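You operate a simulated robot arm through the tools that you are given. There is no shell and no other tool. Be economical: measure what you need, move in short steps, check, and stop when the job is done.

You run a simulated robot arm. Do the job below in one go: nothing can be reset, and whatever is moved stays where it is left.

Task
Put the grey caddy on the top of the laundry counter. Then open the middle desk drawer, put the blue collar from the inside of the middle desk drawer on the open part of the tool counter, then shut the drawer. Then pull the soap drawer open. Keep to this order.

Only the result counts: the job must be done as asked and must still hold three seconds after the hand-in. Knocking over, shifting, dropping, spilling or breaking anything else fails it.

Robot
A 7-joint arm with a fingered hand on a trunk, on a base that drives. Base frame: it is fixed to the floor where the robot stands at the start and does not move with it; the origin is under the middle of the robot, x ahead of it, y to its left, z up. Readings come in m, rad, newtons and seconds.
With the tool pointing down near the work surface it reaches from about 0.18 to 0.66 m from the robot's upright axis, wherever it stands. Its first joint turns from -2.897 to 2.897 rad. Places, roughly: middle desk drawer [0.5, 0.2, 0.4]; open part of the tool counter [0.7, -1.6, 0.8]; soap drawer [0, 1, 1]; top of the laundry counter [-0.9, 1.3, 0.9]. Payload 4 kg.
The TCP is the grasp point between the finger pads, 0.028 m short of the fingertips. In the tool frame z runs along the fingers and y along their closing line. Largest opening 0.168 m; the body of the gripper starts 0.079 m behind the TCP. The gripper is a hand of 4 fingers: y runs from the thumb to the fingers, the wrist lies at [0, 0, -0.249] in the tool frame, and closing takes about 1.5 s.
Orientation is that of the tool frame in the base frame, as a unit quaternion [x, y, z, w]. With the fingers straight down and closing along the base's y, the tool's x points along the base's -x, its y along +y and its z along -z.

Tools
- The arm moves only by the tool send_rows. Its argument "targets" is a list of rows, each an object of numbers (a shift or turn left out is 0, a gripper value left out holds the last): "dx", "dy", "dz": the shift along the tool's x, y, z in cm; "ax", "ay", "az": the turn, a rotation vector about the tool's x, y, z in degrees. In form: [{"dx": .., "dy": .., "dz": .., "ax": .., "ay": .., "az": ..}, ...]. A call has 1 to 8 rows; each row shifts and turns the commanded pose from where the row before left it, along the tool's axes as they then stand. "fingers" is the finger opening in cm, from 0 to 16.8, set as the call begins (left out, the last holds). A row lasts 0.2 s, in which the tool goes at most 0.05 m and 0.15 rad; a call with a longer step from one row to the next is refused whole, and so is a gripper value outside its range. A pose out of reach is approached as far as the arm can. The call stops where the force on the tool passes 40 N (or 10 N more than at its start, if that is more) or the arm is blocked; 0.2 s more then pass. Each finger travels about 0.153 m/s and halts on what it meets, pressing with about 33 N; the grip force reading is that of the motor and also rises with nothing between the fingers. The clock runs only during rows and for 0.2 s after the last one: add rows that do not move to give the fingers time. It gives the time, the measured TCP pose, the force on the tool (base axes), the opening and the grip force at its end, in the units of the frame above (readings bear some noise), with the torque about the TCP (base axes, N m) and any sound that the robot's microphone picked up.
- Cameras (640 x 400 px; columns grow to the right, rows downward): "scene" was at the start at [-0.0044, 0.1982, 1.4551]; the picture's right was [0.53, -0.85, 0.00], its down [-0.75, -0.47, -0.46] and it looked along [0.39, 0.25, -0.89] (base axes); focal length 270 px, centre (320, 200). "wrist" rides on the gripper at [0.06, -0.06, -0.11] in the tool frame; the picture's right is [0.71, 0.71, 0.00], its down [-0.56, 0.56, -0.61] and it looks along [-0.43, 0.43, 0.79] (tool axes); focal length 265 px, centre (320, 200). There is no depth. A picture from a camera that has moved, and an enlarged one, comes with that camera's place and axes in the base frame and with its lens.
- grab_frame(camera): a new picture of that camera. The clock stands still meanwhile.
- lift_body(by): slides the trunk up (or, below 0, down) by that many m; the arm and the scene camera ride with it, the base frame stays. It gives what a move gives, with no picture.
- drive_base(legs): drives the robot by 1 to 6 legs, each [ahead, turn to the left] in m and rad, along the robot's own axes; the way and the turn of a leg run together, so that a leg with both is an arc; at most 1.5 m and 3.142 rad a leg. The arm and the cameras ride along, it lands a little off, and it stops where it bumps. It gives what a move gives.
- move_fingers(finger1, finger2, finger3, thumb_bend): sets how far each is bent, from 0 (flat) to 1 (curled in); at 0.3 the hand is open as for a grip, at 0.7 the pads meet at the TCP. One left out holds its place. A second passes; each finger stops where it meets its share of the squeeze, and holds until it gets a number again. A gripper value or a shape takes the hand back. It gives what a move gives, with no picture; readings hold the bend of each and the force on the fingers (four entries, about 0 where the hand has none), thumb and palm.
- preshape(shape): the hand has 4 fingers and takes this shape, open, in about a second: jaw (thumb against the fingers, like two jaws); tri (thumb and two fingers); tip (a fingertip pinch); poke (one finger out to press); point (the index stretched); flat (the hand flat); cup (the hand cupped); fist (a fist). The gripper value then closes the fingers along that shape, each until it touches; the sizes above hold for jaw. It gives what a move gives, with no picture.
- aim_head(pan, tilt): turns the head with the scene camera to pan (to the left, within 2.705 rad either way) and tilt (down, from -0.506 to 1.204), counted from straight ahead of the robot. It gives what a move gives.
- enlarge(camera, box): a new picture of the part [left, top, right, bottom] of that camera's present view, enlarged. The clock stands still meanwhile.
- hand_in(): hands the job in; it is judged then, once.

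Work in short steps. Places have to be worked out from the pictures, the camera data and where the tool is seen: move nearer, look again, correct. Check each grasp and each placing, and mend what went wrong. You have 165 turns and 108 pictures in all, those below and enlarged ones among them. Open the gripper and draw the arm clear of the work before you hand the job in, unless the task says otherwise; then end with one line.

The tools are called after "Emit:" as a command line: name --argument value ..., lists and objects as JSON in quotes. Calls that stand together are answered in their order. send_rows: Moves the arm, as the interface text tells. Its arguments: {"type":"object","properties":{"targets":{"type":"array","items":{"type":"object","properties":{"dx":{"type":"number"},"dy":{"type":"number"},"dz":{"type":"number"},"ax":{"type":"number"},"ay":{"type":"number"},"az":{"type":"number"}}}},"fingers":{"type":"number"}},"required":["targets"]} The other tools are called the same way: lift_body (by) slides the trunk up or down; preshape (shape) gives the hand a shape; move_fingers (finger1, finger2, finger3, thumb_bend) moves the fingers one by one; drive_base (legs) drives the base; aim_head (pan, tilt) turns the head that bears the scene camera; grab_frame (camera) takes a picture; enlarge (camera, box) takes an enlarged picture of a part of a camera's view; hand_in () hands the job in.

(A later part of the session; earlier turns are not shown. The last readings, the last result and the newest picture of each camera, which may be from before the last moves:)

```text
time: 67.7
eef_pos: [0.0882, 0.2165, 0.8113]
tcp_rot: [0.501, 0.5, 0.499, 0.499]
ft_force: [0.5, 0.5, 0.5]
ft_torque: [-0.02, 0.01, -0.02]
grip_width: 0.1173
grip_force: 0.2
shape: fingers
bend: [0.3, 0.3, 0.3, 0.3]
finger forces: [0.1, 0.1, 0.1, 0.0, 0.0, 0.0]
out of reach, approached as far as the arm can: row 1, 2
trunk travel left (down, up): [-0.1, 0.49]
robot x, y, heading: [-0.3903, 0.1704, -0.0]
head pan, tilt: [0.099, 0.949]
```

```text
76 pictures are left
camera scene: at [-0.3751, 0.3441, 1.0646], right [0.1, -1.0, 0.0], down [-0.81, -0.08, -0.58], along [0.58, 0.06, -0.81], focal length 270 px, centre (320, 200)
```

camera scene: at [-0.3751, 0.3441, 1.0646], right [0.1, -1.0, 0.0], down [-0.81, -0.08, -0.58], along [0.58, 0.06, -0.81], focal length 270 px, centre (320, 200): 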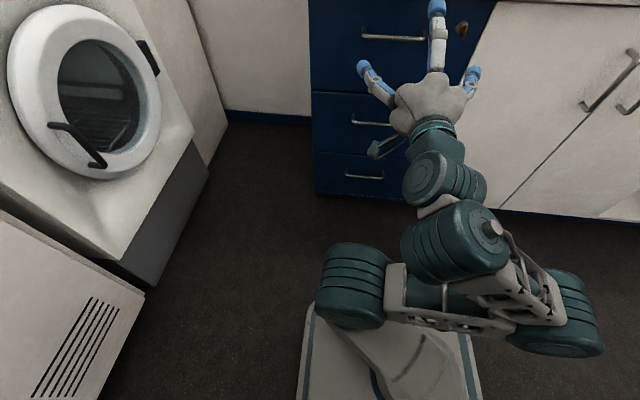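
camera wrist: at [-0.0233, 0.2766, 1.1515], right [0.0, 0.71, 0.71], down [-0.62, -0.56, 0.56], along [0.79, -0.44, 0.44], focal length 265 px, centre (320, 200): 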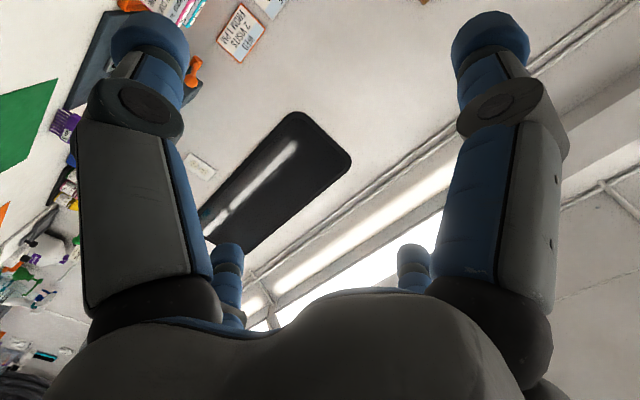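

Middle handle triangulates to about (0.331, 0.23, 0.515). I lower the trunk the rest of the way, then try forward and down in horizontal pose.

Emit:
lift_body --by -0.1

Emit:
send_rows --targets '[{"dz": 4}, {"dz": 4}, {"dz": 3}, {"dy": -4}, {"dy": -4}]'

Emit:
grab_frame --camera "scene"

```text
time: 69.0
eef_pos: [0.0877, 0.2165, 0.7123]
tcp_rot: [0.501, 0.501, 0.499, 0.5]
ft_force: [0.4, -0.4, 0.4]
ft_torque: [0.0, 0.0, -0.01]
grip_width: 0.1173
grip_force: 0.0
shape: fingers
bend: [0.3, 0.3, 0.3, 0.3]
finger forces: [0.1, 0.0, 0.0, 0.1, 0.2, 0.0]
trunk travel left (down, up): [0.0, 0.59]
robot x, y, heading: [-0.3875, 0.174, -0.005]
head pan, tilt: [0.099, 0.949]
```

```text
time: 70.2
eef_pos: [0.1946, 0.2179, 0.641]
tcp_rot: [0.5, 0.5, 0.499, 0.5]
ft_force: [0.5, 0.0, 0.5]
ft_torque: [0.03, 0.02, -0.05]
grip_width: 0.1173
grip_force: 0.0
shape: fingers
bend: [0.3, 0.3, 0.3, 0.3]
finger forces: [0.1, 0.0, 0.0, 0.0, 0.0, 0.1]
out of reach, approached as far as the arm can: row 1
trunk travel left (down, up): [0.0, 0.59]
robot x, y, heading: [-0.3867, 0.1725, -0.003]
head pan, tilt: [0.099, 0.949]
```

```text
75 pictures are left
camera scene: at [-0.3751, 0.344, 0.9646], right [0.1, -1.0, 0.0], down [-0.81, -0.08, -0.58], along [0.58, 0.06, -0.81], focal length 270 px, centre (320, 200)
```

scene: 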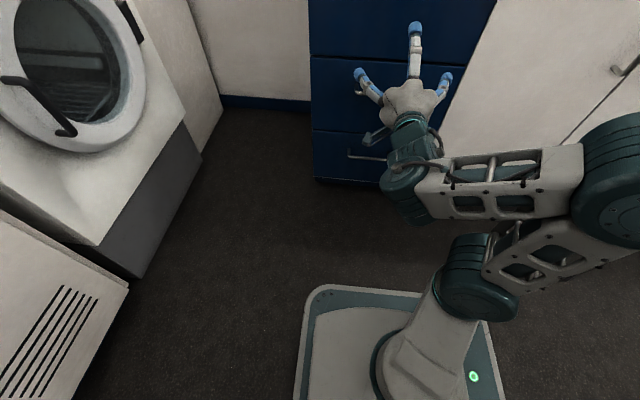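

It reaches now. I continue down to handle height and align in y, then look with the wrist camera.

Emit:
send_rows --targets '[{"dy": -4, "dx": 0.6}, {"dy": -4, "dx": 0.6}, {"dy": -4}, {}]'

Emit:
grab_frame --camera "wrist"

Emit:
aim_head --pan 0.1 --tilt 0.6

Emit:
grab_frame --camera "scene"

```text
time: 71.2
eef_pos: [0.1932, 0.2277, 0.5168]
tcp_rot: [0.5, 0.501, 0.5, 0.499]
ft_force: [0.0, 0.9, -0.5]
ft_torque: [-0.03, 0.0, 0.02]
grip_width: 0.1172
grip_force: 0.0
shape: fingers
bend: [0.3, 0.3, 0.3, 0.3]
finger forces: [0.0, 0.1, 0.0, 0.0, 0.0, 0.0]
trunk travel left (down, up): [0.0, 0.59]
robot x, y, heading: [-0.3899, 0.1734, -0.001]
head pan, tilt: [0.099, 0.949]
```

```text
74 pictures are left
camera wrist: at [0.0829, 0.2894, 0.4572], right [0.0, 0.71, 0.71], down [-0.61, -0.56, 0.56], along [0.79, -0.43, 0.43], focal length 265 px, centre (320, 200)
```

wrist: 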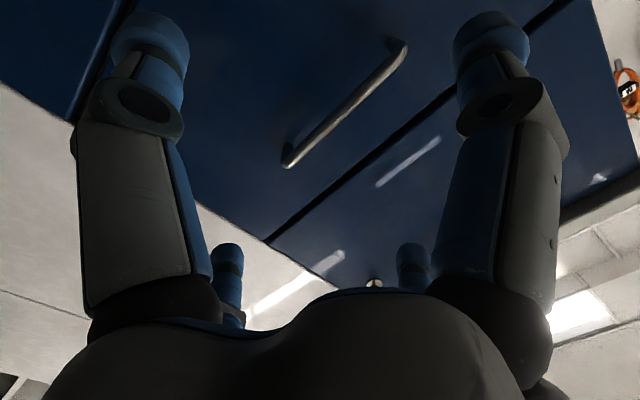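

```text
time: 72.0
eef_pos: [0.1928, 0.2276, 0.5181]
tcp_rot: [0.501, 0.5, 0.499, 0.5]
ft_force: [0.0, 0.5, -0.5]
ft_torque: [-0.01, 0.02, -0.03]
grip_width: 0.117
grip_force: 0.1
shape: fingers
bend: [0.3, 0.3, 0.3, 0.3]
finger forces: [0.1, 0.1, 0.1, 0.0, 0.1, 0.1]
trunk travel left (down, up): [0.0, 0.59]
robot x, y, heading: [-0.386, 0.173, -0.003]
head pan, tilt: [0.099, 0.6]
```

```text
73 pictures are left
camera scene: at [-0.3595, 0.3456, 0.9929], right [0.1, -1.0, 0.0], down [-0.56, -0.06, -0.82], along [0.82, 0.08, -0.57], focal length 270 px, centre (320, 200)
```

scene: 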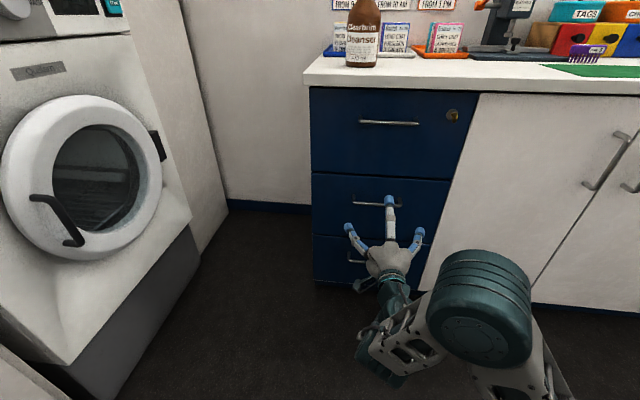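

Wrist and scene views agree: handle centre about (0.33, 0.24, 0.52). I enlarge to judge the bar's standoff from the drawer face.

Emit:
enlarge --camera "wrist" --box '[250, 20, 450, 180]'

Emit:
enlarge --camera "scene" --box '[310, 100, 470, 280]'

```text
2.50 times, centred on (350, 100) of wrist
camera zoom: at [0.083, 0.2893, 0.4574], right [0.0, 0.71, 0.71], down [-0.61, -0.56, 0.56], along [0.79, -0.43, 0.43], focal length 664 px, centre (245, 450)
```

zoom: 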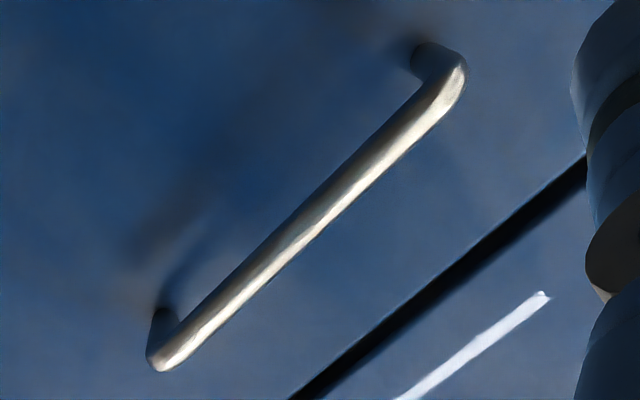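

```text
2.22 times, centred on (390, 190) of scene
camera zoom: at [-0.3595, 0.3456, 0.9929], right [0.1, -1.0, 0.0], down [-0.56, -0.06, -0.82], along [0.82, 0.08, -0.57], focal length 600 px, centre (164, 222)
```

zoom: 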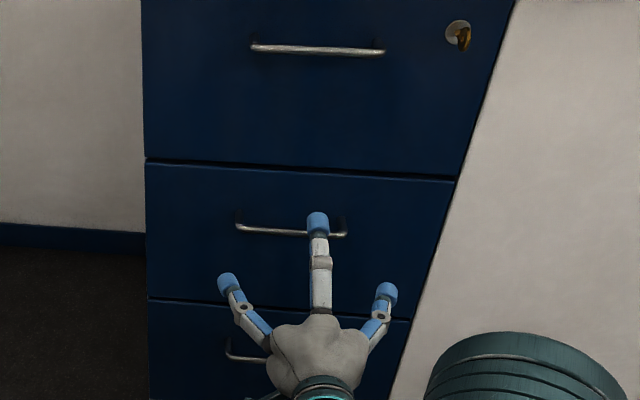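

The bar is a slim rod with ~3 cm standoff. I advance with thumb below and finger 2 above it.

Emit:
send_rows --targets '[{"dz": 4, "dx": 1.2}, {"dz": 4}, {"dz": 3}]'

Emit:
grab_frame --camera "wrist"

Emit:
enlarge --camera "scene" --box '[310, 100, 470, 280]'

```text
time: 72.8
eef_pos: [0.3045, 0.2404, 0.5177]
tcp_rot: [0.5, 0.501, 0.5, 0.5]
ft_force: [0.4, 1.0, -0.7]
ft_torque: [-0.01, 0.03, -0.05]
grip_width: 0.1171
grip_force: 0.0
shape: fingers
bend: [0.3, 0.3, 0.3, 0.3]
finger forces: [0.1, 0.0, 0.0, 0.0, 0.0, 0.1]
trunk travel left (down, up): [0.0, 0.59]
robot x, y, heading: [-0.3884, 0.1724, 0.003]
head pan, tilt: [0.099, 0.6]
```

```text
70 pictures are left
camera wrist: at [0.1936, 0.3022, 0.4564], right [0.0, 0.71, 0.71], down [-0.61, -0.56, 0.56], along [0.79, -0.43, 0.43], focal length 265 px, centre (320, 200)
```

wrist: 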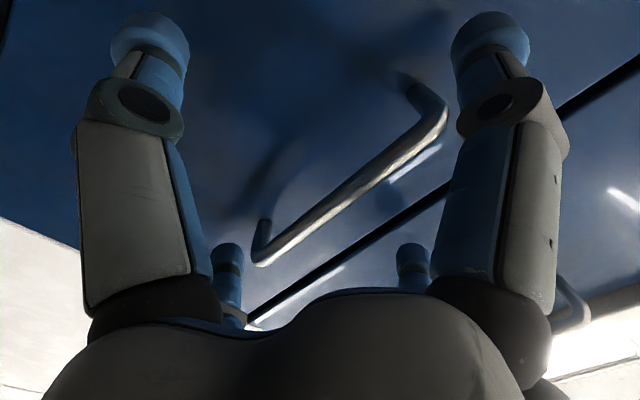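

```text
2.22 times, centred on (390, 190) of scene
camera zoom: at [-0.3596, 0.3456, 0.993], right [0.1, -1.0, 0.0], down [-0.56, -0.06, -0.83], along [0.82, 0.08, -0.56], focal length 600 px, centre (164, 222)
```

zoom: 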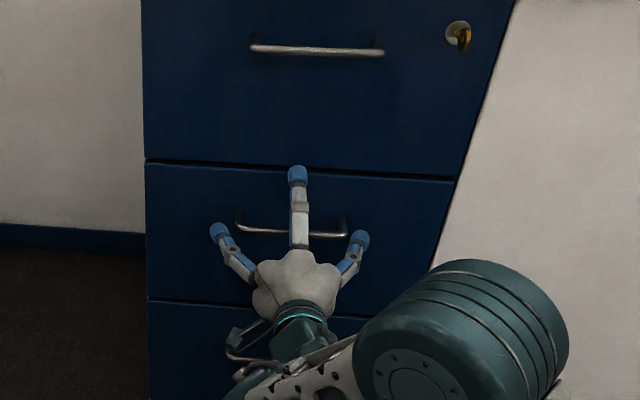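

The bar lies about z≈0.529, x≈0.32. I raise 1 cm, advance 1.5 cm, and close thumb and finger 2.

Emit:
send_rows --targets '[{"dy": 1}, {"dz": 1}, {"dz": 0.5}]'

Emit:
move_fingers --finger2 0.75 --thumb_bend 0.75

Emit:
grab_frame --camera "wrist"

Emit:
enlarge --camera "scene" --box '[310, 100, 470, 280]'

```text
time: 73.6
eef_pos: [0.3188, 0.2393, 0.5288]
tcp_rot: [0.501, 0.5, 0.499, 0.5]
ft_force: [-2.5, 0.7, -0.3]
ft_torque: [0.01, 0.01, -0.08]
grip_width: 0.1179
grip_force: 1.6
shape: fingers
bend: [0.29, 0.3, 0.29, 0.3]
finger forces: [1.0, 0.0, 1.8, 0.0, 0.0, 0.0]
trunk travel left (down, up): [0.0, 0.59]
robot x, y, heading: [-0.3868, 0.1716, 0.001]
head pan, tilt: [0.099, 0.6]
```

```text
time: 74.0
eef_pos: [0.3177, 0.2397, 0.5266]
tcp_rot: [0.502, 0.502, 0.497, 0.499]
ft_force: [-0.3, -0.4, 0.1]
ft_torque: [-0.03, 0.0, 0.02]
grip_width: 0.0788
grip_force: 0.0
shape: fingers
bend: [0.3, 0.74, 0.28, 0.75]
finger forces: [0.2, 0.1, 0.8, 0.0, 0.0, 0.0]
trunk travel left (down, up): [0.0, 0.59]
robot x, y, heading: [-0.3893, 0.1726, 0.004]
head pan, tilt: [0.099, 0.6]
stopped: the force on the tool passed its limit at 50 N (the readings are from after the stop); the commanded pose is now the measured one
```

```text
68 pictures are left
camera wrist: at [0.2069, 0.3013, 0.467], right [0.01, 0.71, 0.71], down [-0.61, -0.56, 0.56], along [0.79, -0.43, 0.43], focal length 265 px, centre (320, 200)
```

wrist: 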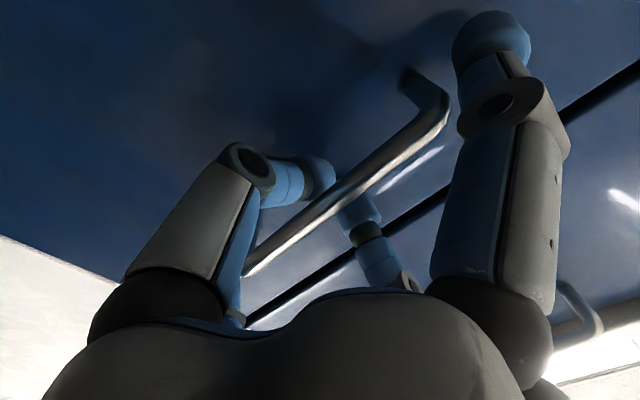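

```text
2.22 times, centred on (390, 190) of scene
camera zoom: at [-0.3614, 0.3455, 0.9932], right [0.1, -1.0, 0.0], down [-0.56, -0.06, -0.83], along [0.82, 0.08, -0.56], focal length 600 px, centre (164, 222)
```

zoom: 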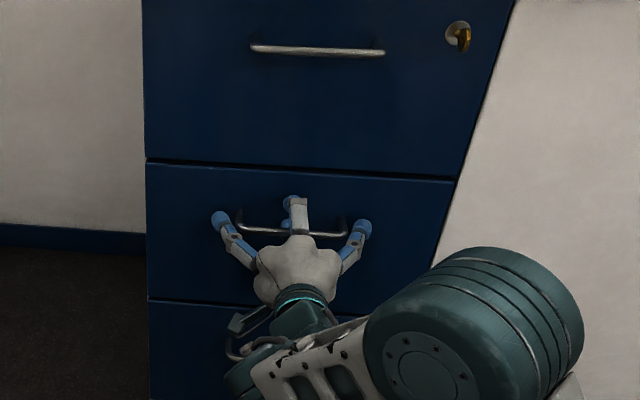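

Both digits have passed behind the bar and cage it. I pull back gently with the arm.

Emit:
send_rows --targets '[{"dz": -1.5}, {"dz": -2}, {"dz": -2}, {"dz": -2}, {"dz": -2}]'

Emit:
enlarge --camera "scene" --box '[280, 100, 500, 300]'

```text
time: 75.2
eef_pos: [0.2232, 0.2398, 0.5258]
tcp_rot: [0.502, 0.504, 0.496, 0.498]
ft_force: [-1.1, 0.6, -0.2]
ft_torque: [-0.02, -0.01, 0.03]
grip_width: 0.079
grip_force: 0.2
shape: fingers
bend: [0.3, 0.73, 0.3, 0.73]
finger forces: [0.6, 0.0, 0.0, 0.1, 0.1, 0.0]
trunk travel left (down, up): [0.0, 0.59]
robot x, y, heading: [-0.3881, 0.1739, -0.002]
head pan, tilt: [0.099, 0.6]
```

```text
2.00 times, centred on (390, 200) of scene
camera zoom: at [-0.36, 0.3456, 0.993], right [0.1, -1.0, 0.0], down [-0.56, -0.06, -0.83], along [0.82, 0.08, -0.56], focal length 540 px, centre (180, 200)
```

zoom: 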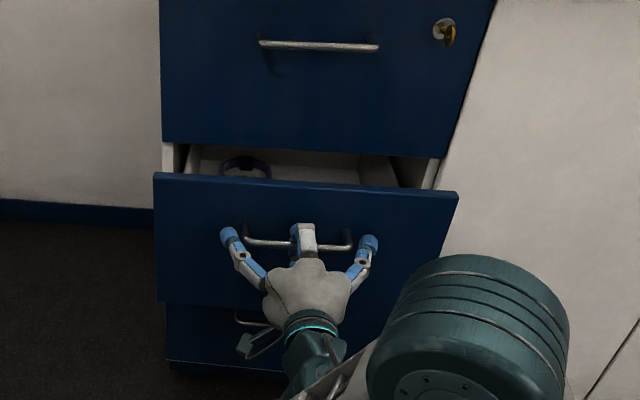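

The drawer opens and a collar is visible. I keep pulling by driving back 0.18 m.

Emit:
drive_base --legs '[[-0.18, 0]]'

Emit:
grab_frame --camera "scene"

```text
time: 76.7
eef_pos: [0.048, 0.245, 0.5263]
tcp_rot: [0.499, 0.507, 0.499, 0.495]
ft_force: [-1.1, 0.3, -0.1]
ft_torque: [0.01, 0.02, -0.02]
grip_width: 0.0791
grip_force: 0.2
shape: fingers
bend: [0.3, 0.73, 0.3, 0.73]
finger forces: [0.3, 0.0, 0.1, 0.0, 0.1, 0.0]
trunk travel left (down, up): [0.0, 0.59]
robot x, y, heading: [-0.5669, 0.1726, 0.008]
head pan, tilt: [0.099, 0.6]
```

```text
65 pictures are left
camera scene: at [-0.5387, 0.3453, 0.993], right [0.11, -0.99, 0.0], down [-0.56, -0.06, -0.83], along [0.82, 0.09, -0.56], focal length 270 px, centre (320, 200)
```

scene: 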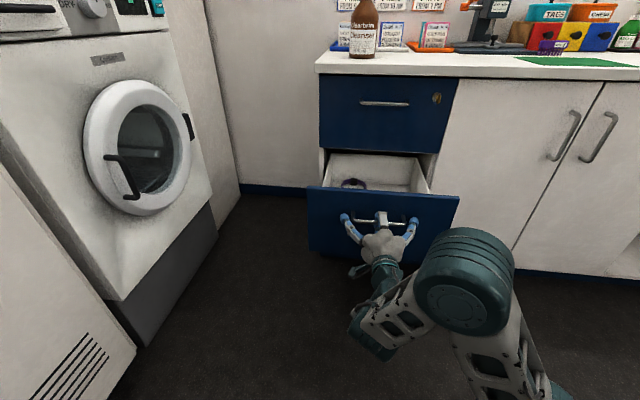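

Opened about 0.27 m. I release the handle and back off the hand.

Emit:
move_fingers --finger2 0.3 --thumb_bend 0.3

Emit:
drive_base --legs '[[-0.1, 0]]'

Emit:
lift_body --by 0.4

Emit:
aim_head --pan 0.1 --tilt 0.75

Emit:
grab_frame --camera "scene"

```text
time: 77.7
eef_pos: [0.0472, 0.2441, 0.5267]
tcp_rot: [0.5, 0.506, 0.498, 0.495]
ft_force: [-0.1, 0.5, -0.1]
ft_torque: [-0.01, 0.0, 0.01]
grip_width: 0.117
grip_force: 0.6
shape: fingers
bend: [0.3, 0.3, 0.3, 0.3]
finger forces: [0.3, 0.1, 0.0, 0.0, 0.1, 0.1]
trunk travel left (down, up): [0.0, 0.59]
robot x, y, heading: [-0.5655, 0.1755, 0.009]
head pan, tilt: [0.099, 0.6]
```

```text
time: 78.9
eef_pos: [-0.0538, 0.2452, 0.5266]
tcp_rot: [0.499, 0.507, 0.499, 0.495]
ft_force: [0.3, -0.5, 0.0]
ft_torque: [0.0, 0.01, -0.01]
grip_width: 0.1174
grip_force: 0.1
shape: fingers
bend: [0.3, 0.3, 0.3, 0.3]
finger forces: [0.1, 0.0, 0.0, 0.0, 0.0, 0.1]
trunk travel left (down, up): [0.0, 0.59]
robot x, y, heading: [-0.6672, 0.1732, 0.008]
head pan, tilt: [0.099, 0.6]
```

```text
time: 82.7
eef_pos: [-0.0549, 0.2446, 0.9255]
tcp_rot: [0.499, 0.507, 0.499, 0.495]
ft_force: [-0.3, 0.1, 0.2]
ft_torque: [0.01, -0.03, 0.01]
grip_width: 0.1173
grip_force: 0.0
shape: fingers
bend: [0.3, 0.3, 0.3, 0.3]
finger forces: [0.0, 0.0, 0.0, 0.0, 0.0, 0.0]
trunk travel left (down, up): [-0.4, 0.19]
robot x, y, heading: [-0.6669, 0.169, 0.005]
head pan, tilt: [0.099, 0.6]
```

```text
time: 83.4
eef_pos: [-0.0546, 0.2444, 0.9266]
tcp_rot: [0.499, 0.506, 0.499, 0.495]
ft_force: [-0.4, 0.0, -0.1]
ft_torque: [0.0, 0.0, 0.0]
grip_width: 0.117
grip_force: 0.0
shape: fingers
bend: [0.3, 0.3, 0.3, 0.3]
finger forces: [0.0, 0.0, 0.0, 0.0, 0.0, 0.1]
trunk travel left (down, up): [-0.4, 0.19]
robot x, y, heading: [-0.667, 0.1726, 0.007]
head pan, tilt: [0.099, 0.75]
```

```text
64 pictures are left
camera scene: at [-0.6454, 0.344, 1.3802], right [0.11, -0.99, 0.0], down [-0.68, -0.07, -0.73], along [0.73, 0.08, -0.68], focal length 270 px, centre (320, 200)
```

scene: 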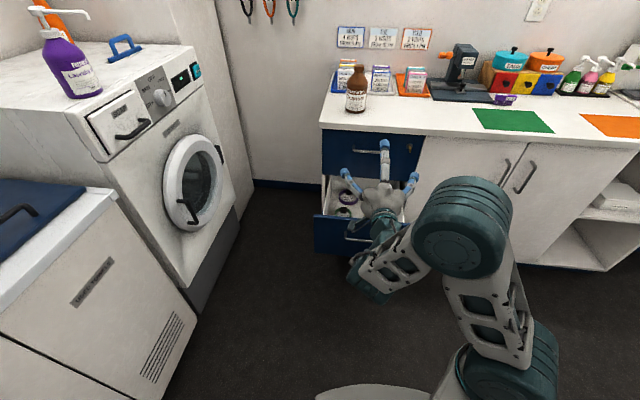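

The hand blocks the view. I turn the tool back to pointing down and look with both cameras.

Emit:
send_rows --targets '[{"ax": 8.18}, {"ax": 8.18}, {"ax": 8.18}, {"ax": 8.18}, {"ax": 8.18}, {"ax": 8.18}, {"ax": 8.18}, {"ax": 8.18}]'

Emit:
send_rows --targets '[{"ax": 8.18}, {"ax": 8.18}, {"ax": 8.18}, {"dy": -3}, {"dy": -3}, {"dy": -3}, {"dy": -3}]'

Emit:
enlarge --camera "scene" --box '[280, 120, 480, 270]'

```text
time: 85.2
eef_pos: [-0.0547, 0.2445, 0.9254]
tcp_rot: [0.688, 0.696, 0.146, 0.146]
ft_force: [0.0, 0.1, -0.7]
ft_torque: [-0.01, -0.01, -0.01]
grip_width: 0.1176
grip_force: 0.1
shape: fingers
bend: [0.3, 0.3, 0.3, 0.3]
finger forces: [0.0, 0.1, 0.0, 0.0, 0.0, 0.1]
trunk travel left (down, up): [-0.4, 0.19]
robot x, y, heading: [-0.67, 0.1717, 0.009]
head pan, tilt: [0.099, 0.75]
```

```text
time: 86.8
eef_pos: [-0.1774, 0.2435, 0.928]
tcp_rot: [0.703, 0.711, -0.005, -0.003]
ft_force: [-0.1, 0.5, 0.2]
ft_torque: [-0.01, -0.01, 0.05]
grip_width: 0.1173
grip_force: 0.0
shape: fingers
bend: [0.3, 0.3, 0.3, 0.3]
finger forces: [0.0, 0.1, 0.0, 0.0, 0.1, 0.0]
trunk travel left (down, up): [-0.4, 0.19]
robot x, y, heading: [-0.6711, 0.1697, 0.008]
head pan, tilt: [0.099, 0.75]
```

```text
2.67 times, centred on (380, 195) of scene
camera zoom: at [-0.6453, 0.3441, 1.3801], right [0.11, -0.99, 0.0], down [-0.68, -0.07, -0.73], along [0.73, 0.08, -0.68], focal length 720 px, centre (160, 213)
```

zoom: 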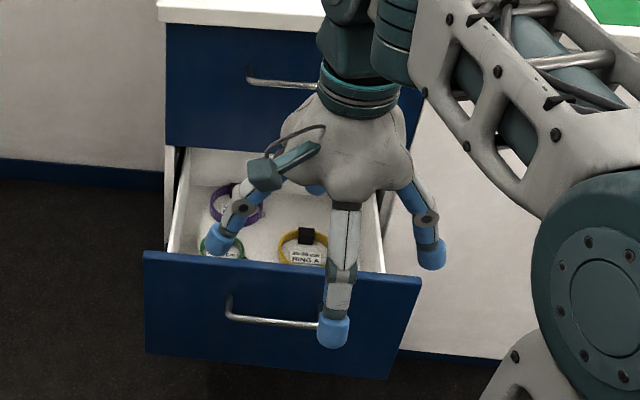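

Several collars (purple, green, yellow…) lie inside. I move the hand aside to the right and up to see the whole drawer.

Emit:
send_rows --targets '[{"dx": -4, "dz": -2}, {"dx": -4, "dz": -2}, {"dx": -4, "dz": -2}, {"dx": -4, "dz": -2}, {"dx": -4, "dz": -2}, {"dx": -4, "dz": -2}, {"dx": -4}]'

Emit:
drive_base --legs '[[0.15, 0]]'

Emit:
aim_head --pan 0.0 --tilt 0.9

Emit:
grab_frame --camera "scene"

```text
time: 88.4
eef_pos: [-0.1683, -0.0365, 1.0479]
tcp_rot: [0.702, 0.712, -0.004, -0.003]
ft_force: [1.1, -0.4, -0.3]
ft_torque: [-0.01, -0.03, -0.02]
grip_width: 0.1175
grip_force: 0.0
shape: fingers
bend: [0.3, 0.3, 0.3, 0.3]
finger forces: [0.0, 0.0, 0.0, 0.0, 0.0, 0.1]
trunk travel left (down, up): [-0.4, 0.19]
robot x, y, heading: [-0.668, 0.1694, 0.004]
head pan, tilt: [0.099, 0.75]
```

```text
time: 89.8
eef_pos: [-0.0189, -0.036, 1.0474]
tcp_rot: [0.703, 0.711, -0.006, -0.004]
ft_force: [0.2, 0.5, -0.4]
ft_torque: [0.01, 0.0, -0.07]
grip_width: 0.1176
grip_force: 0.1
shape: fingers
bend: [0.3, 0.3, 0.3, 0.3]
finger forces: [0.1, 0.0, 0.0, 0.1, 0.1, 0.0]
trunk travel left (down, up): [-0.4, 0.19]
robot x, y, heading: [-0.5231, 0.171, 0.007]
head pan, tilt: [0.099, 0.75]
```

```text
time: 90.5
eef_pos: [-0.0192, -0.0361, 1.048]
tcp_rot: [0.704, 0.71, -0.006, -0.002]
ft_force: [0.7, -0.8, -0.2]
ft_torque: [-0.02, 0.01, 0.03]
grip_width: 0.1172
grip_force: 0.0
shape: fingers
bend: [0.3, 0.3, 0.3, 0.3]
finger forces: [0.1, 0.0, 0.0, 0.0, 0.1, 0.0]
trunk travel left (down, up): [-0.4, 0.19]
robot x, y, heading: [-0.5153, 0.1707, 0.006]
head pan, tilt: [0.0, 0.901]
```

```text
62 pictures are left
camera scene: at [-0.5017, 0.3368, 1.3683], right [0.01, -1.0, 0.0], down [-0.78, -0.01, -0.62], along [0.62, 0.0, -0.78], focal length 270 px, centre (320, 200)
```

scene: 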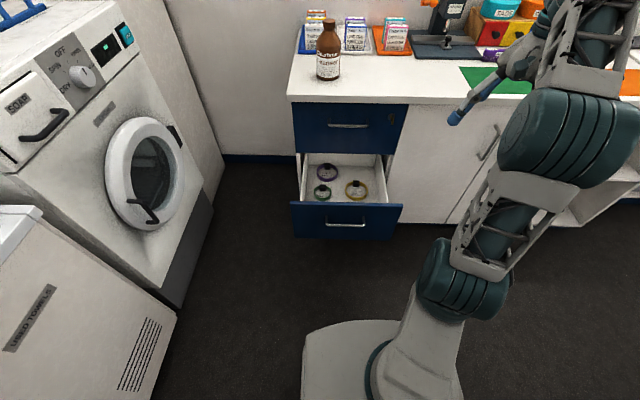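

Emit:
enlarge --camera "scene" --box '[285, 140, 413, 240]'

```text
4.00 times, centred on (349, 190) of scene
camera zoom: at [-0.5017, 0.3368, 1.3683], right [0.01, -1.0, 0.0], down [-0.78, -0.01, -0.62], along [0.62, 0.0, -0.78], focal length 1080 px, centre (204, 240)
```

zoom: 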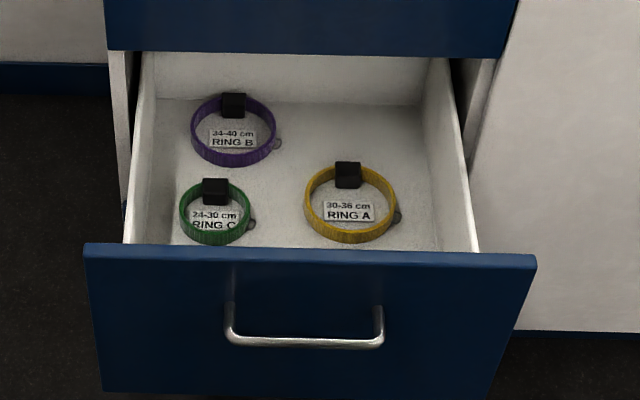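

No collar is plainly blue so far; one could be hidden behind the front panel. I drive closer and look down more steeply.

Emit:
drive_base --legs '[[0.17, 0]]'

Emit:
lift_body --by 0.15

Emit:
aim_head --pan 0.0 --tilt 1.1

Emit:
grab_frame --camera "scene"

```text
time: 92.0
eef_pos: [0.1532, -0.0349, 1.0488]
tcp_rot: [0.704, 0.71, -0.005, -0.003]
ft_force: [0.1, 0.7, -0.8]
ft_torque: [0.05, -0.02, -0.04]
grip_width: 0.1173
grip_force: 0.1
shape: fingers
bend: [0.3, 0.3, 0.3, 0.3]
finger forces: [0.0, 0.1, 0.0, 0.0, 0.0, 0.0]
trunk travel left (down, up): [-0.4, 0.19]
robot x, y, heading: [-0.344, 0.1699, 0.005]
head pan, tilt: [0.0, 0.901]
```

```text
time: 93.7
eef_pos: [0.1534, -0.035, 1.1969]
tcp_rot: [0.704, 0.71, -0.006, -0.002]
ft_force: [-0.3, -0.2, -0.3]
ft_torque: [-0.01, 0.02, -0.02]
grip_width: 0.1175
grip_force: 0.0
shape: fingers
bend: [0.3, 0.3, 0.3, 0.3]
finger forces: [0.1, 0.0, 0.0, 0.1, 0.0, 0.0]
trunk travel left (down, up): [-0.55, 0.04]
robot x, y, heading: [-0.3424, 0.1775, 0.002]
head pan, tilt: [0.0, 0.901]
```

```text
time: 94.4
eef_pos: [0.1535, -0.0347, 1.1961]
tcp_rot: [0.704, 0.71, -0.006, -0.004]
ft_force: [0.4, -0.2, -0.2]
ft_torque: [0.0, -0.01, -0.02]
grip_width: 0.1174
grip_force: 0.0
shape: fingers
bend: [0.3, 0.3, 0.3, 0.3]
finger forces: [0.0, 0.0, 0.0, 0.1, 0.0, 0.0]
trunk travel left (down, up): [-0.55, 0.04]
robot x, y, heading: [-0.3455, 0.1712, 0.006]
head pan, tilt: [0.0, 1.1]
```

```text
60 pictures are left
camera scene: at [-0.3414, 0.3378, 1.5044], right [0.01, -1.0, 0.0], down [-0.89, -0.01, -0.45], along [0.45, 0.0, -0.89], focal length 270 px, centre (320, 200)
```

scene: 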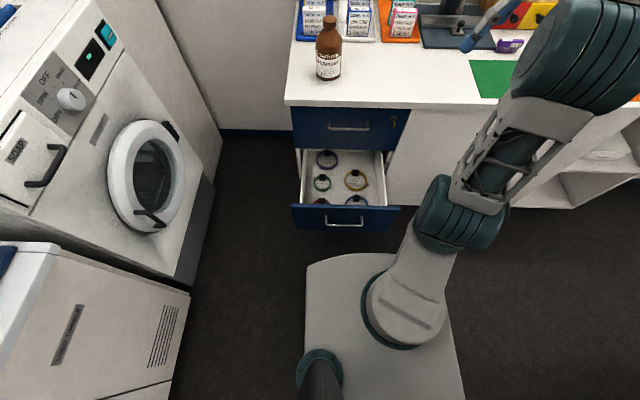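

Emit:
enlarge --camera "scene" --box '[285, 140, 413, 240]'

```text
4.00 times, centred on (349, 190) of scene
camera zoom: at [-0.3414, 0.3378, 1.5044], right [0.01, -1.0, 0.0], down [-0.89, -0.01, -0.45], along [0.45, 0.0, -0.89], focal length 1080 px, centre (204, 240)
```

zoom: 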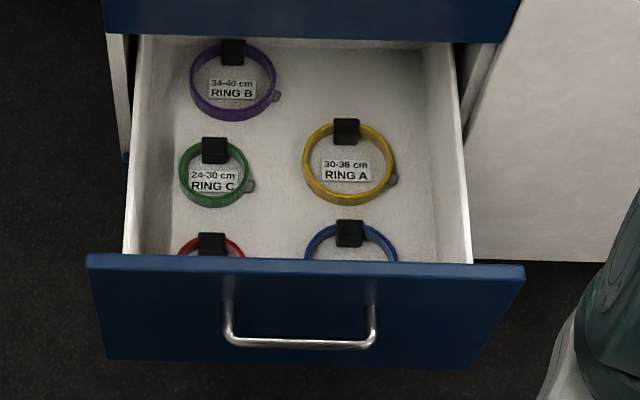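

The blue collar lies front-right in the drawer, centre about (0.15, 0.18). I try the fingertip-pinch shape and look at it, planning to pinch the band at its far-left side, away from the others.

Emit:
preshape --shape "tip"

Emit:
grab_frame --camera "wrist"

Emit:
aim_head --pan -0.4 --tilt 0.7

Emit:
grab_frame --camera "scene"

```text
time: 95.3
eef_pos: [0.1536, -0.0353, 1.1964]
tcp_rot: [0.704, 0.71, -0.006, -0.003]
ft_force: [0.5, 0.0, -0.2]
ft_torque: [0.03, 0.02, 0.02]
grip_width: 0.1678
grip_force: 0.0
shape: tip
bend: [0.11, 0.3, 0.11, 0.3]
finger forces: [0.0, 0.1, 0.1, 0.1, 0.0, 0.1]
trunk travel left (down, up): [-0.55, 0.04]
robot x, y, heading: [-0.3495, 0.1734, 0.005]
head pan, tilt: [0.0, 1.1]
```

```text
58 pictures are left
camera wrist: at [0.0937, 0.026, 1.3069], right [0.7, 0.71, -0.01], down [0.57, -0.55, 0.61], along [0.43, -0.43, -0.79], focal length 265 px, centre (320, 200)
```

wrist: 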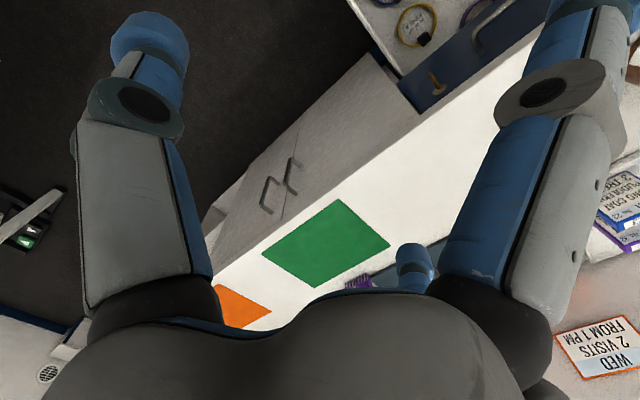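

```text
time: 96.2
eef_pos: [0.1542, -0.0358, 1.1973]
tcp_rot: [0.704, 0.71, -0.005, -0.004]
ft_force: [-0.5, 0.0, -0.7]
ft_torque: [0.0, 0.0, 0.02]
grip_width: 0.1682
grip_force: 0.1
shape: tip
bend: [0.11, 0.3, 0.11, 0.3]
finger forces: [0.1, 0.1, 0.0, 0.1, 0.1, 0.1]
trunk travel left (down, up): [-0.55, 0.04]
robot x, y, heading: [-0.3463, 0.1704, 0.012]
head pan, tilt: [-0.4, 0.7]
```

```text
57 pictures are left
camera scene: at [-0.3261, 0.3049, 1.5343], right [-0.38, -0.92, 0.0], down [-0.6, 0.25, -0.76], along [0.71, -0.29, -0.64], focal length 270 px, centre (320, 200)
```

scene: 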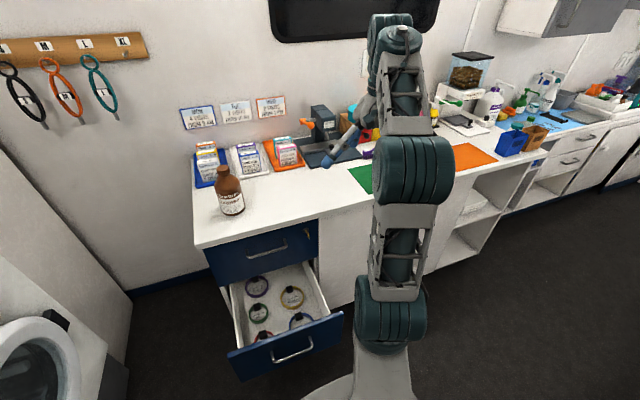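

"Tip" spreads the side fingers out. I instead curl fingers 1 and 3 and half-close thumb and finger 2, and look.

Emit:
move_fingers --finger1 1.0 --finger3 1.0 --finger2 0.5 --thumb_bend 0.5

Emit:
grab_frame --camera "wrist"

```text
time: 97.2
eef_pos: [0.1542, -0.0357, 1.1972]
tcp_rot: [0.704, 0.71, -0.005, -0.003]
ft_force: [-0.2, 0.2, -0.2]
ft_torque: [0.01, 0.0, 0.01]
grip_width: 0.0383
grip_force: 0.0
shape: fingers
bend: [0.74, 0.5, 0.74, 0.5]
finger forces: [0.0, 0.0, 0.0, 0.0, 0.1, 0.1]
trunk travel left (down, up): [-0.55, 0.04]
robot x, y, heading: [-0.3453, 0.1712, 0.008]
head pan, tilt: [-0.4, 0.7]
```

```text
56 pictures are left
camera wrist: at [0.0937, 0.026, 1.3069], right [0.7, 0.71, -0.01], down [0.57, -0.55, 0.61], along [0.43, -0.43, -0.79], focal length 265 px, centre (320, 200)
```

wrist: 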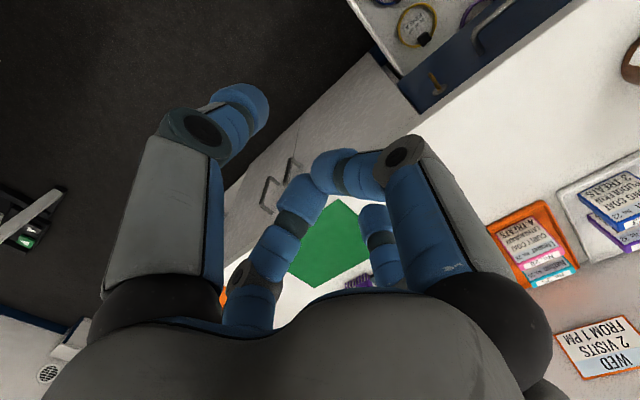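

I give the curl another second to see whether the side fingers fold further.

Emit:
move_fingers --finger1 1.0 --finger3 1.0

Emit:
grab_frame --camera "wrist"

```text
time: 98.2
eef_pos: [0.1544, -0.0349, 1.197]
tcp_rot: [0.704, 0.71, -0.006, -0.003]
ft_force: [-0.1, 0.2, 0.5]
ft_torque: [0.01, -0.02, 0.02]
grip_width: 0.0386
grip_force: 0.0
shape: fingers
bend: [0.75, 0.5, 0.75, 0.5]
finger forces: [0.1, 0.0, 0.1, 0.1, 0.0, 0.0]
trunk travel left (down, up): [-0.55, 0.04]
robot x, y, heading: [-0.3426, 0.1767, 0.003]
head pan, tilt: [-0.4, 0.7]
```

```text
55 pictures are left
camera wrist: at [0.0937, 0.026, 1.3069], right [0.7, 0.71, -0.01], down [0.57, -0.55, 0.61], along [0.43, -0.43, -0.79], focal length 265 px, centre (320, 200)
```

wrist: 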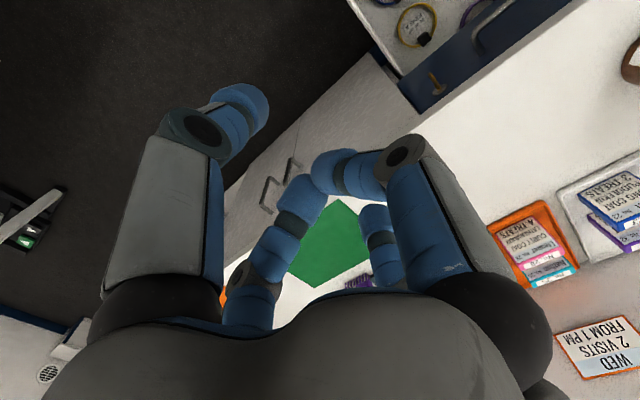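

Side fingers meet at the centre when curled, so instead I'll straddle the blue ring (centre ≈(0.18, 0.175), floor ≈0.41) along y with thumb/finger 2, keeping fingers 1/3 inside the ring. I turn the hand and move over it.

Emit:
send_rows --targets '[{"az": -8.2}, {"az": -8.2}, {"az": -8.2}, {"az": -8.2}, {"az": -8.2}, {"az": -8.2}, {"az": -8.2}, {"az": -8.2}]'

Emit:
send_rows --targets '[{"az": -8.2}, {"az": -8.2}, {"az": -8.0}, {"dy": 4.5, "dx": -1}, {"dy": 4.5, "dx": -1}, {"dy": 4.5, "dx": -1}, {"dy": 4, "dx": 0}, {"dy": 4}]'

Emit:
move_fingers --finger1 0.57 --finger3 0.57 --finger2 0.4 --thumb_bend 0.4

Emit:
grab_frame --camera "wrist"

```text
time: 100.0
eef_pos: [0.1526, -0.035, 1.1979]
tcp_rot: [0.205, 0.979, -0.002, -0.005]
ft_force: [-0.5, -0.6, 0.3]
ft_torque: [0.0, -0.02, 0.01]
grip_width: 0.0385
grip_force: 0.0
shape: fingers
bend: [0.75, 0.5, 0.75, 0.5]
finger forces: [0.0, 0.0, 0.0, 0.1, 0.0, 0.0]
trunk travel left (down, up): [-0.55, 0.04]
robot x, y, heading: [-0.3427, 0.174, 0.005]
head pan, tilt: [-0.4, 0.7]
```

```text
time: 101.8
eef_pos: [0.1811, 0.1812, 1.1974]
tcp_rot: [-0.005, 1.0, -0.001, -0.006]
ft_force: [-0.1, -0.3, 0.7]
ft_torque: [-0.03, -0.02, 0.02]
grip_width: 0.0381
grip_force: 0.0
shape: fingers
bend: [0.75, 0.5, 0.75, 0.5]
finger forces: [0.0, 0.0, 0.0, 0.1, 0.0, 0.0]
trunk travel left (down, up): [-0.55, 0.04]
robot x, y, heading: [-0.3436, 0.1737, 0.005]
head pan, tilt: [-0.4, 0.7]
```

```text
time: 102.8
eef_pos: [0.1822, 0.1811, 1.1982]
tcp_rot: [-0.004, 1.0, -0.002, -0.007]
ft_force: [-0.2, 0.4, 0.3]
ft_torque: [0.02, 0.0, -0.02]
grip_width: 0.0664
grip_force: 0.1
shape: fingers
bend: [0.56, 0.4, 0.56, 0.4]
finger forces: [0.0, 0.1, 0.0, 0.0, 0.1, 0.0]
trunk travel left (down, up): [-0.55, 0.04]
robot x, y, heading: [-0.3471, 0.174, 0.008]
head pan, tilt: [-0.4, 0.7]
```

```text
54 pictures are left
camera wrist: at [0.123, 0.1208, 1.3076], right [-0.71, 0.7, 0.01], down [0.56, 0.56, 0.61], along [0.42, 0.44, -0.8], focal length 265 px, centre (320, 200)
```

wrist: 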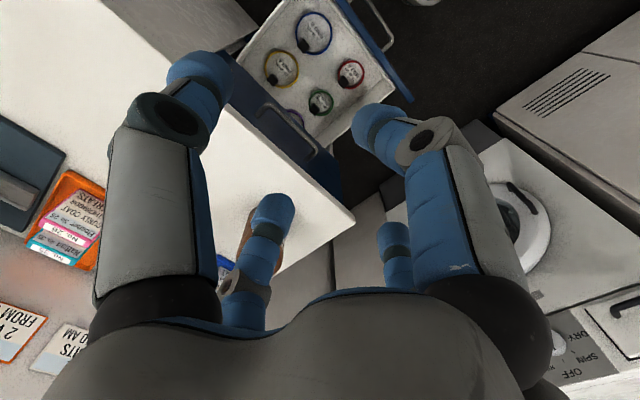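

The wrist view shows the blue ring centre at ≈(0.187, 0.173), matching the tool position. I lower the trunk by 0.4 m.

Emit:
lift_body --by -0.4

Emit:
aim_head --pan 0.1 --tilt 0.8

Emit:
grab_frame --camera "wrist"

Emit:
grab_frame --camera "scene"

```text
time: 106.6
eef_pos: [0.1811, 0.1802, 0.7979]
tcp_rot: [-0.004, 1.0, -0.002, -0.006]
ft_force: [-0.3, 0.2, -0.9]
ft_torque: [-0.01, 0.0, -0.02]
grip_width: 0.0669
grip_force: 0.0
shape: fingers
bend: [0.56, 0.4, 0.56, 0.4]
finger forces: [0.0, 0.0, 0.1, 0.0, 0.1, 0.1]
trunk travel left (down, up): [-0.15, 0.44]
robot x, y, heading: [-0.3443, 0.1733, 0.006]
head pan, tilt: [-0.4, 0.7]
```

```text
time: 107.6
eef_pos: [0.1818, 0.1801, 0.798]
tcp_rot: [-0.004, 1.0, -0.002, -0.006]
ft_force: [-0.8, 0.3, 0.2]
ft_torque: [-0.02, 0.0, 0.01]
grip_width: 0.0666
grip_force: 0.0
shape: fingers
bend: [0.56, 0.4, 0.56, 0.4]
finger forces: [0.1, 0.0, 0.1, 0.1, 0.0, 0.0]
trunk travel left (down, up): [-0.15, 0.44]
robot x, y, heading: [-0.345, 0.1725, 0.007]
head pan, tilt: [0.099, 0.799]
```

```text
53 pictures are left
camera wrist: at [0.1229, 0.1208, 0.9076], right [-0.71, 0.7, 0.01], down [0.56, 0.56, 0.61], along [0.42, 0.44, -0.8], focal length 265 px, centre (320, 200)
```

wrist: 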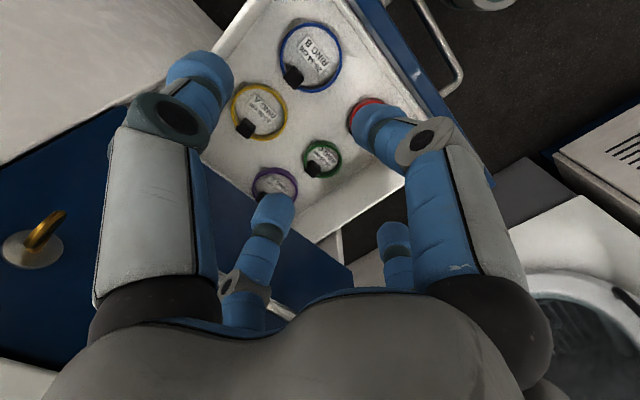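

```text
52 pictures are left
camera scene: at [-0.3243, 0.3459, 1.1261], right [0.1, -0.99, 0.0], down [-0.71, -0.07, -0.7], along [0.69, 0.07, -0.72], focal length 270 px, centre (320, 200)
```

scene: 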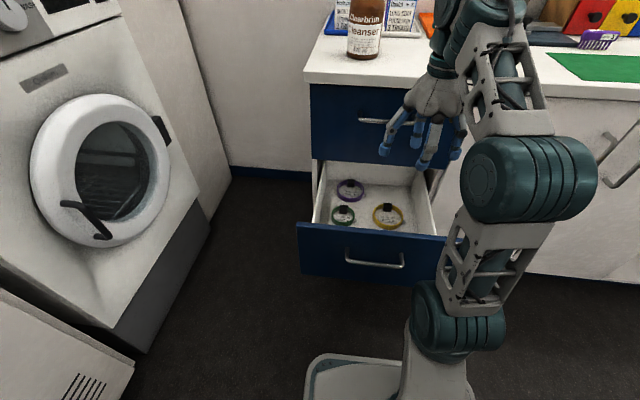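

Ring centre ≈(0.185, 0.172), ⌀ ≈0.104. I shift 0.5 cm and descend to just above the ring.

Emit:
send_rows --targets '[{"dy": -0.5, "dx": -0.2}, {"dz": 4}, {"dz": 4}, {"dz": 4}, {"dz": 4}, {"dz": 4}, {"dz": 4}, {"dz": 3}]'

Emit:
grab_frame --camera "wrist"

Emit:
enlarge --camera "scene" --box '[290, 100, 490, 280]'

```text
time: 109.4
eef_pos: [0.1839, 0.1756, 0.5283]
tcp_rot: [-0.005, 1.0, -0.003, -0.005]
ft_force: [0.0, -0.6, 0.2]
ft_torque: [-0.02, -0.02, 0.01]
grip_width: 0.0667
grip_force: 0.0
shape: fingers
bend: [0.56, 0.4, 0.56, 0.4]
finger forces: [0.0, 0.0, 0.1, 0.0, 0.1, 0.1]
trunk travel left (down, up): [-0.15, 0.44]
robot x, y, heading: [-0.3461, 0.1766, 0.007]
head pan, tilt: [0.099, 0.799]
```

```text
51 pictures are left
camera wrist: at [0.1244, 0.1151, 0.6377], right [-0.71, 0.7, 0.01], down [0.56, 0.56, 0.61], along [0.42, 0.44, -0.79], focal length 265 px, centre (320, 200)
```

wrist: 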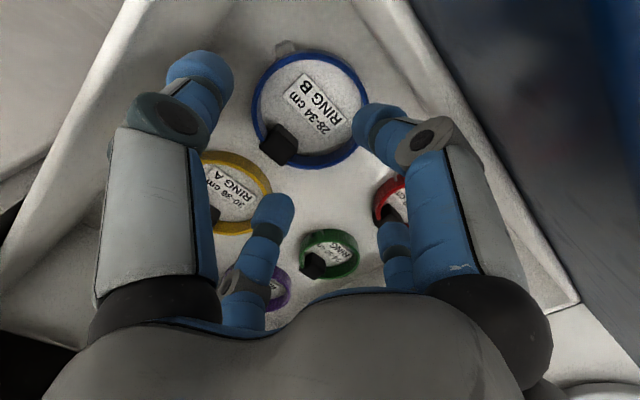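

```text
2.22 times, centred on (390, 190) of scene
camera zoom: at [-0.3246, 0.3459, 1.1262], right [0.11, -0.99, 0.0], down [-0.71, -0.08, -0.7], along [0.69, 0.07, -0.72], focal length 600 px, centre (164, 222)
```

zoom: 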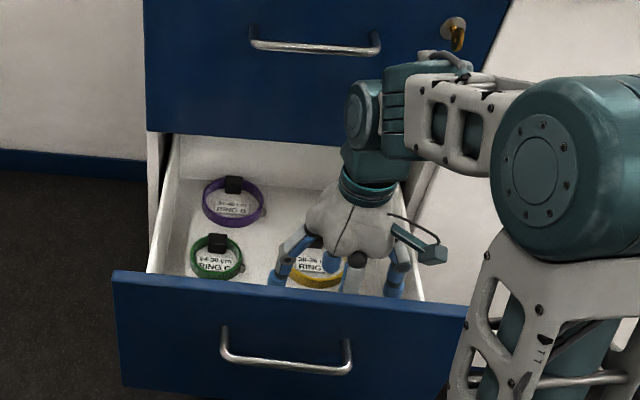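

Closer view puts the ring centre near (0.18, 0.165). I shift to it, narrow the straddle a little and descend further.

Emit:
move_fingers --finger2 0.42 --thumb_bend 0.42

Emit:
send_rows --targets '[{"dy": -0.8, "dx": 0.2}, {"dz": 2}, {"dz": 2}]'

Emit:
grab_frame --camera "wrist"

```text
time: 110.4
eef_pos: [0.1832, 0.1755, 0.5272]
tcp_rot: [-0.005, 1.0, -0.001, -0.006]
ft_force: [-1.3, 0.7, 0.2]
ft_torque: [0.04, -0.01, 0.03]
grip_width: 0.0634
grip_force: 0.0
shape: fingers
bend: [0.56, 0.42, 0.56, 0.42]
finger forces: [0.0, 0.1, 0.0, 0.0, 0.0, 0.0]
trunk travel left (down, up): [-0.15, 0.44]
robot x, y, heading: [-0.3426, 0.1763, 0.01]
head pan, tilt: [0.099, 0.799]
```

```text
time: 111.2
eef_pos: [0.1794, 0.1669, 0.4884]
tcp_rot: [-0.005, 1.0, -0.001, -0.006]
ft_force: [-0.3, -0.4, 0.4]
ft_torque: [0.01, -0.01, 0.0]
grip_width: 0.0633
grip_force: 0.0
shape: fingers
bend: [0.56, 0.42, 0.56, 0.42]
finger forces: [0.0, 0.1, 0.1, 0.0, 0.1, 0.1]
trunk travel left (down, up): [-0.15, 0.44]
robot x, y, heading: [-0.3484, 0.1751, 0.011]
head pan, tilt: [0.099, 0.799]
```

```text
49 pictures are left
camera wrist: at [0.119, 0.107, 0.5989], right [-0.71, 0.7, 0.01], down [0.56, 0.56, 0.61], along [0.42, 0.44, -0.8], focal length 265 px, centre (320, 200)
```

wrist: 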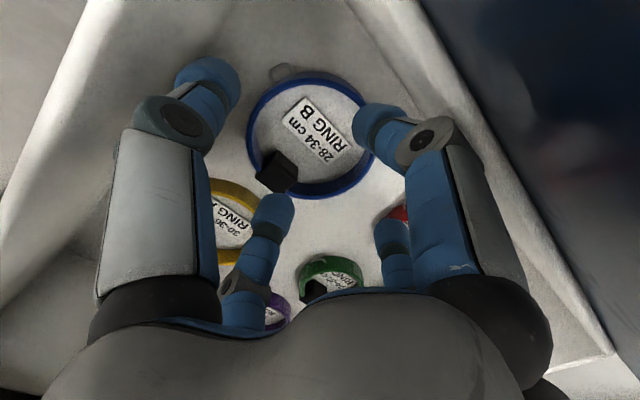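

Consistency of the views implies the drawer floor is lower (~0.385) and the ring centre ≈(0.187, 0.166). I nudge x by 0.8 cm and go down to TCP z≈0.43.

Emit:
send_rows --targets '[{"dx": -0.8, "dy": -0.1}, {"dz": 2}, {"dz": 2}, {"dz": 1.5}]'

Emit:
grab_frame --camera "wrist"

```text
time: 112.2
eef_pos: [0.1889, 0.1663, 0.437]
tcp_rot: [-0.004, 1.0, 0.0, 0.0]
ft_force: [3.0, 0.4, 33.8]
ft_torque: [0.06, -1.13, -0.01]
grip_width: 0.0633
grip_force: 16.6
shape: fingers
bend: [0.56, 0.42, 0.57, 0.42]
finger forces: [0.1, 0.0, 33.5, 0.0, 0.0, 0.0]
trunk travel left (down, up): [-0.15, 0.44]
robot x, y, heading: [-0.3449, 0.1735, 0.005]
head pan, tilt: [0.099, 0.799]
```

```text
48 pictures are left
camera wrist: at [0.1284, 0.1068, 0.5453], right [-0.71, 0.7, 0.0], down [0.55, 0.56, 0.61], along [0.43, 0.44, -0.79], focal length 265 px, centre (320, 200)
```

wrist: 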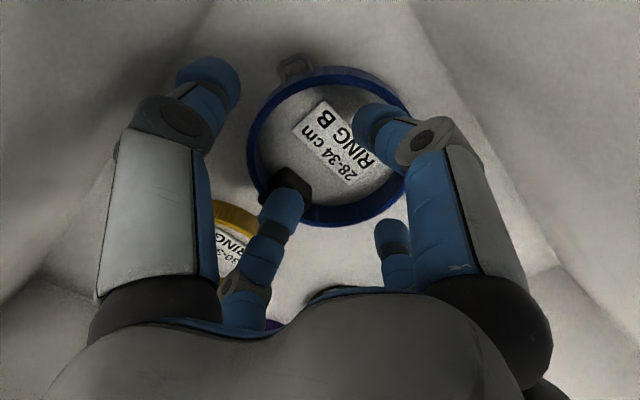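

Finger 3 came down on the ring's buckle. I lift 1.5 cm, tuck fingers 1/3 tighter, shift 0.6 cm toward −x, and descend again.

Emit:
send_rows --targets '[{"dz": -1.5}, {"dx": 0.6, "dy": 0.1}]'

Emit:
move_fingers --finger1 0.68 --finger3 0.7

Emit:
send_rows --targets '[{"dz": 1.5}, {"dz": 1}]'

Emit:
grab_frame --camera "wrist"

```text
time: 112.8
eef_pos: [0.1787, 0.1674, 0.4475]
tcp_rot: [-0.005, 1.0, -0.001, -0.007]
ft_force: [1.0, 0.1, -0.3]
ft_torque: [0.0, -0.03, 0.02]
grip_width: 0.0638
grip_force: 0.0
shape: fingers
bend: [0.56, 0.42, 0.56, 0.42]
finger forces: [0.0, 0.0, 0.0, 0.0, 0.0, 0.0]
trunk travel left (down, up): [-0.15, 0.44]
robot x, y, heading: [-0.3457, 0.1725, 0.005]
head pan, tilt: [0.099, 0.799]
```

```text
time: 113.8
eef_pos: [0.1796, 0.1677, 0.4477]
tcp_rot: [-0.005, 1.0, -0.002, -0.006]
ft_force: [0.5, -0.5, 0.0]
ft_torque: [0.0, 0.01, -0.02]
grip_width: 0.0553
grip_force: 0.1
shape: fingers
bend: [0.68, 0.42, 0.7, 0.42]
finger forces: [0.1, 0.0, 0.1, 0.0, 0.0, 0.0]
trunk travel left (down, up): [-0.15, 0.44]
robot x, y, heading: [-0.3448, 0.1742, 0.004]
head pan, tilt: [0.099, 0.799]
```

```text
time: 114.4
eef_pos: [0.1801, 0.1671, 0.4229]
tcp_rot: [-0.005, 1.0, -0.002, -0.006]
ft_force: [-1.1, -0.3, -0.2]
ft_torque: [0.04, -0.01, 0.0]
grip_width: 0.0552
grip_force: 0.1
shape: fingers
bend: [0.68, 0.42, 0.7, 0.42]
finger forces: [0.0, 0.2, 0.1, 0.0, 0.0, 0.0]
trunk travel left (down, up): [-0.15, 0.44]
robot x, y, heading: [-0.3417, 0.1741, 0.004]
head pan, tilt: [0.099, 0.799]
```

```text
47 pictures are left
camera wrist: at [0.1212, 0.1073, 0.5327], right [-0.71, 0.7, 0.01], down [0.56, 0.56, 0.61], along [0.42, 0.44, -0.8], focal length 265 px, centre (320, 200)
```

wrist: 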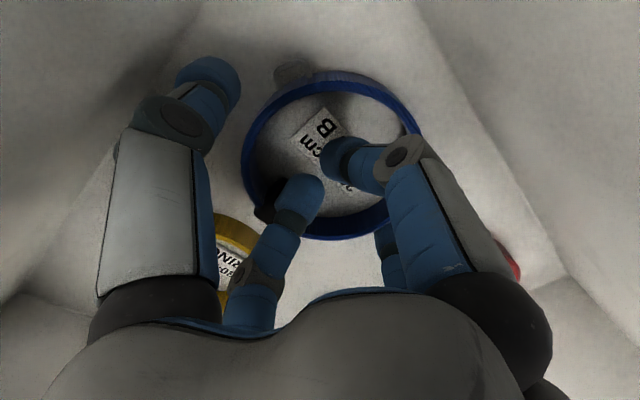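

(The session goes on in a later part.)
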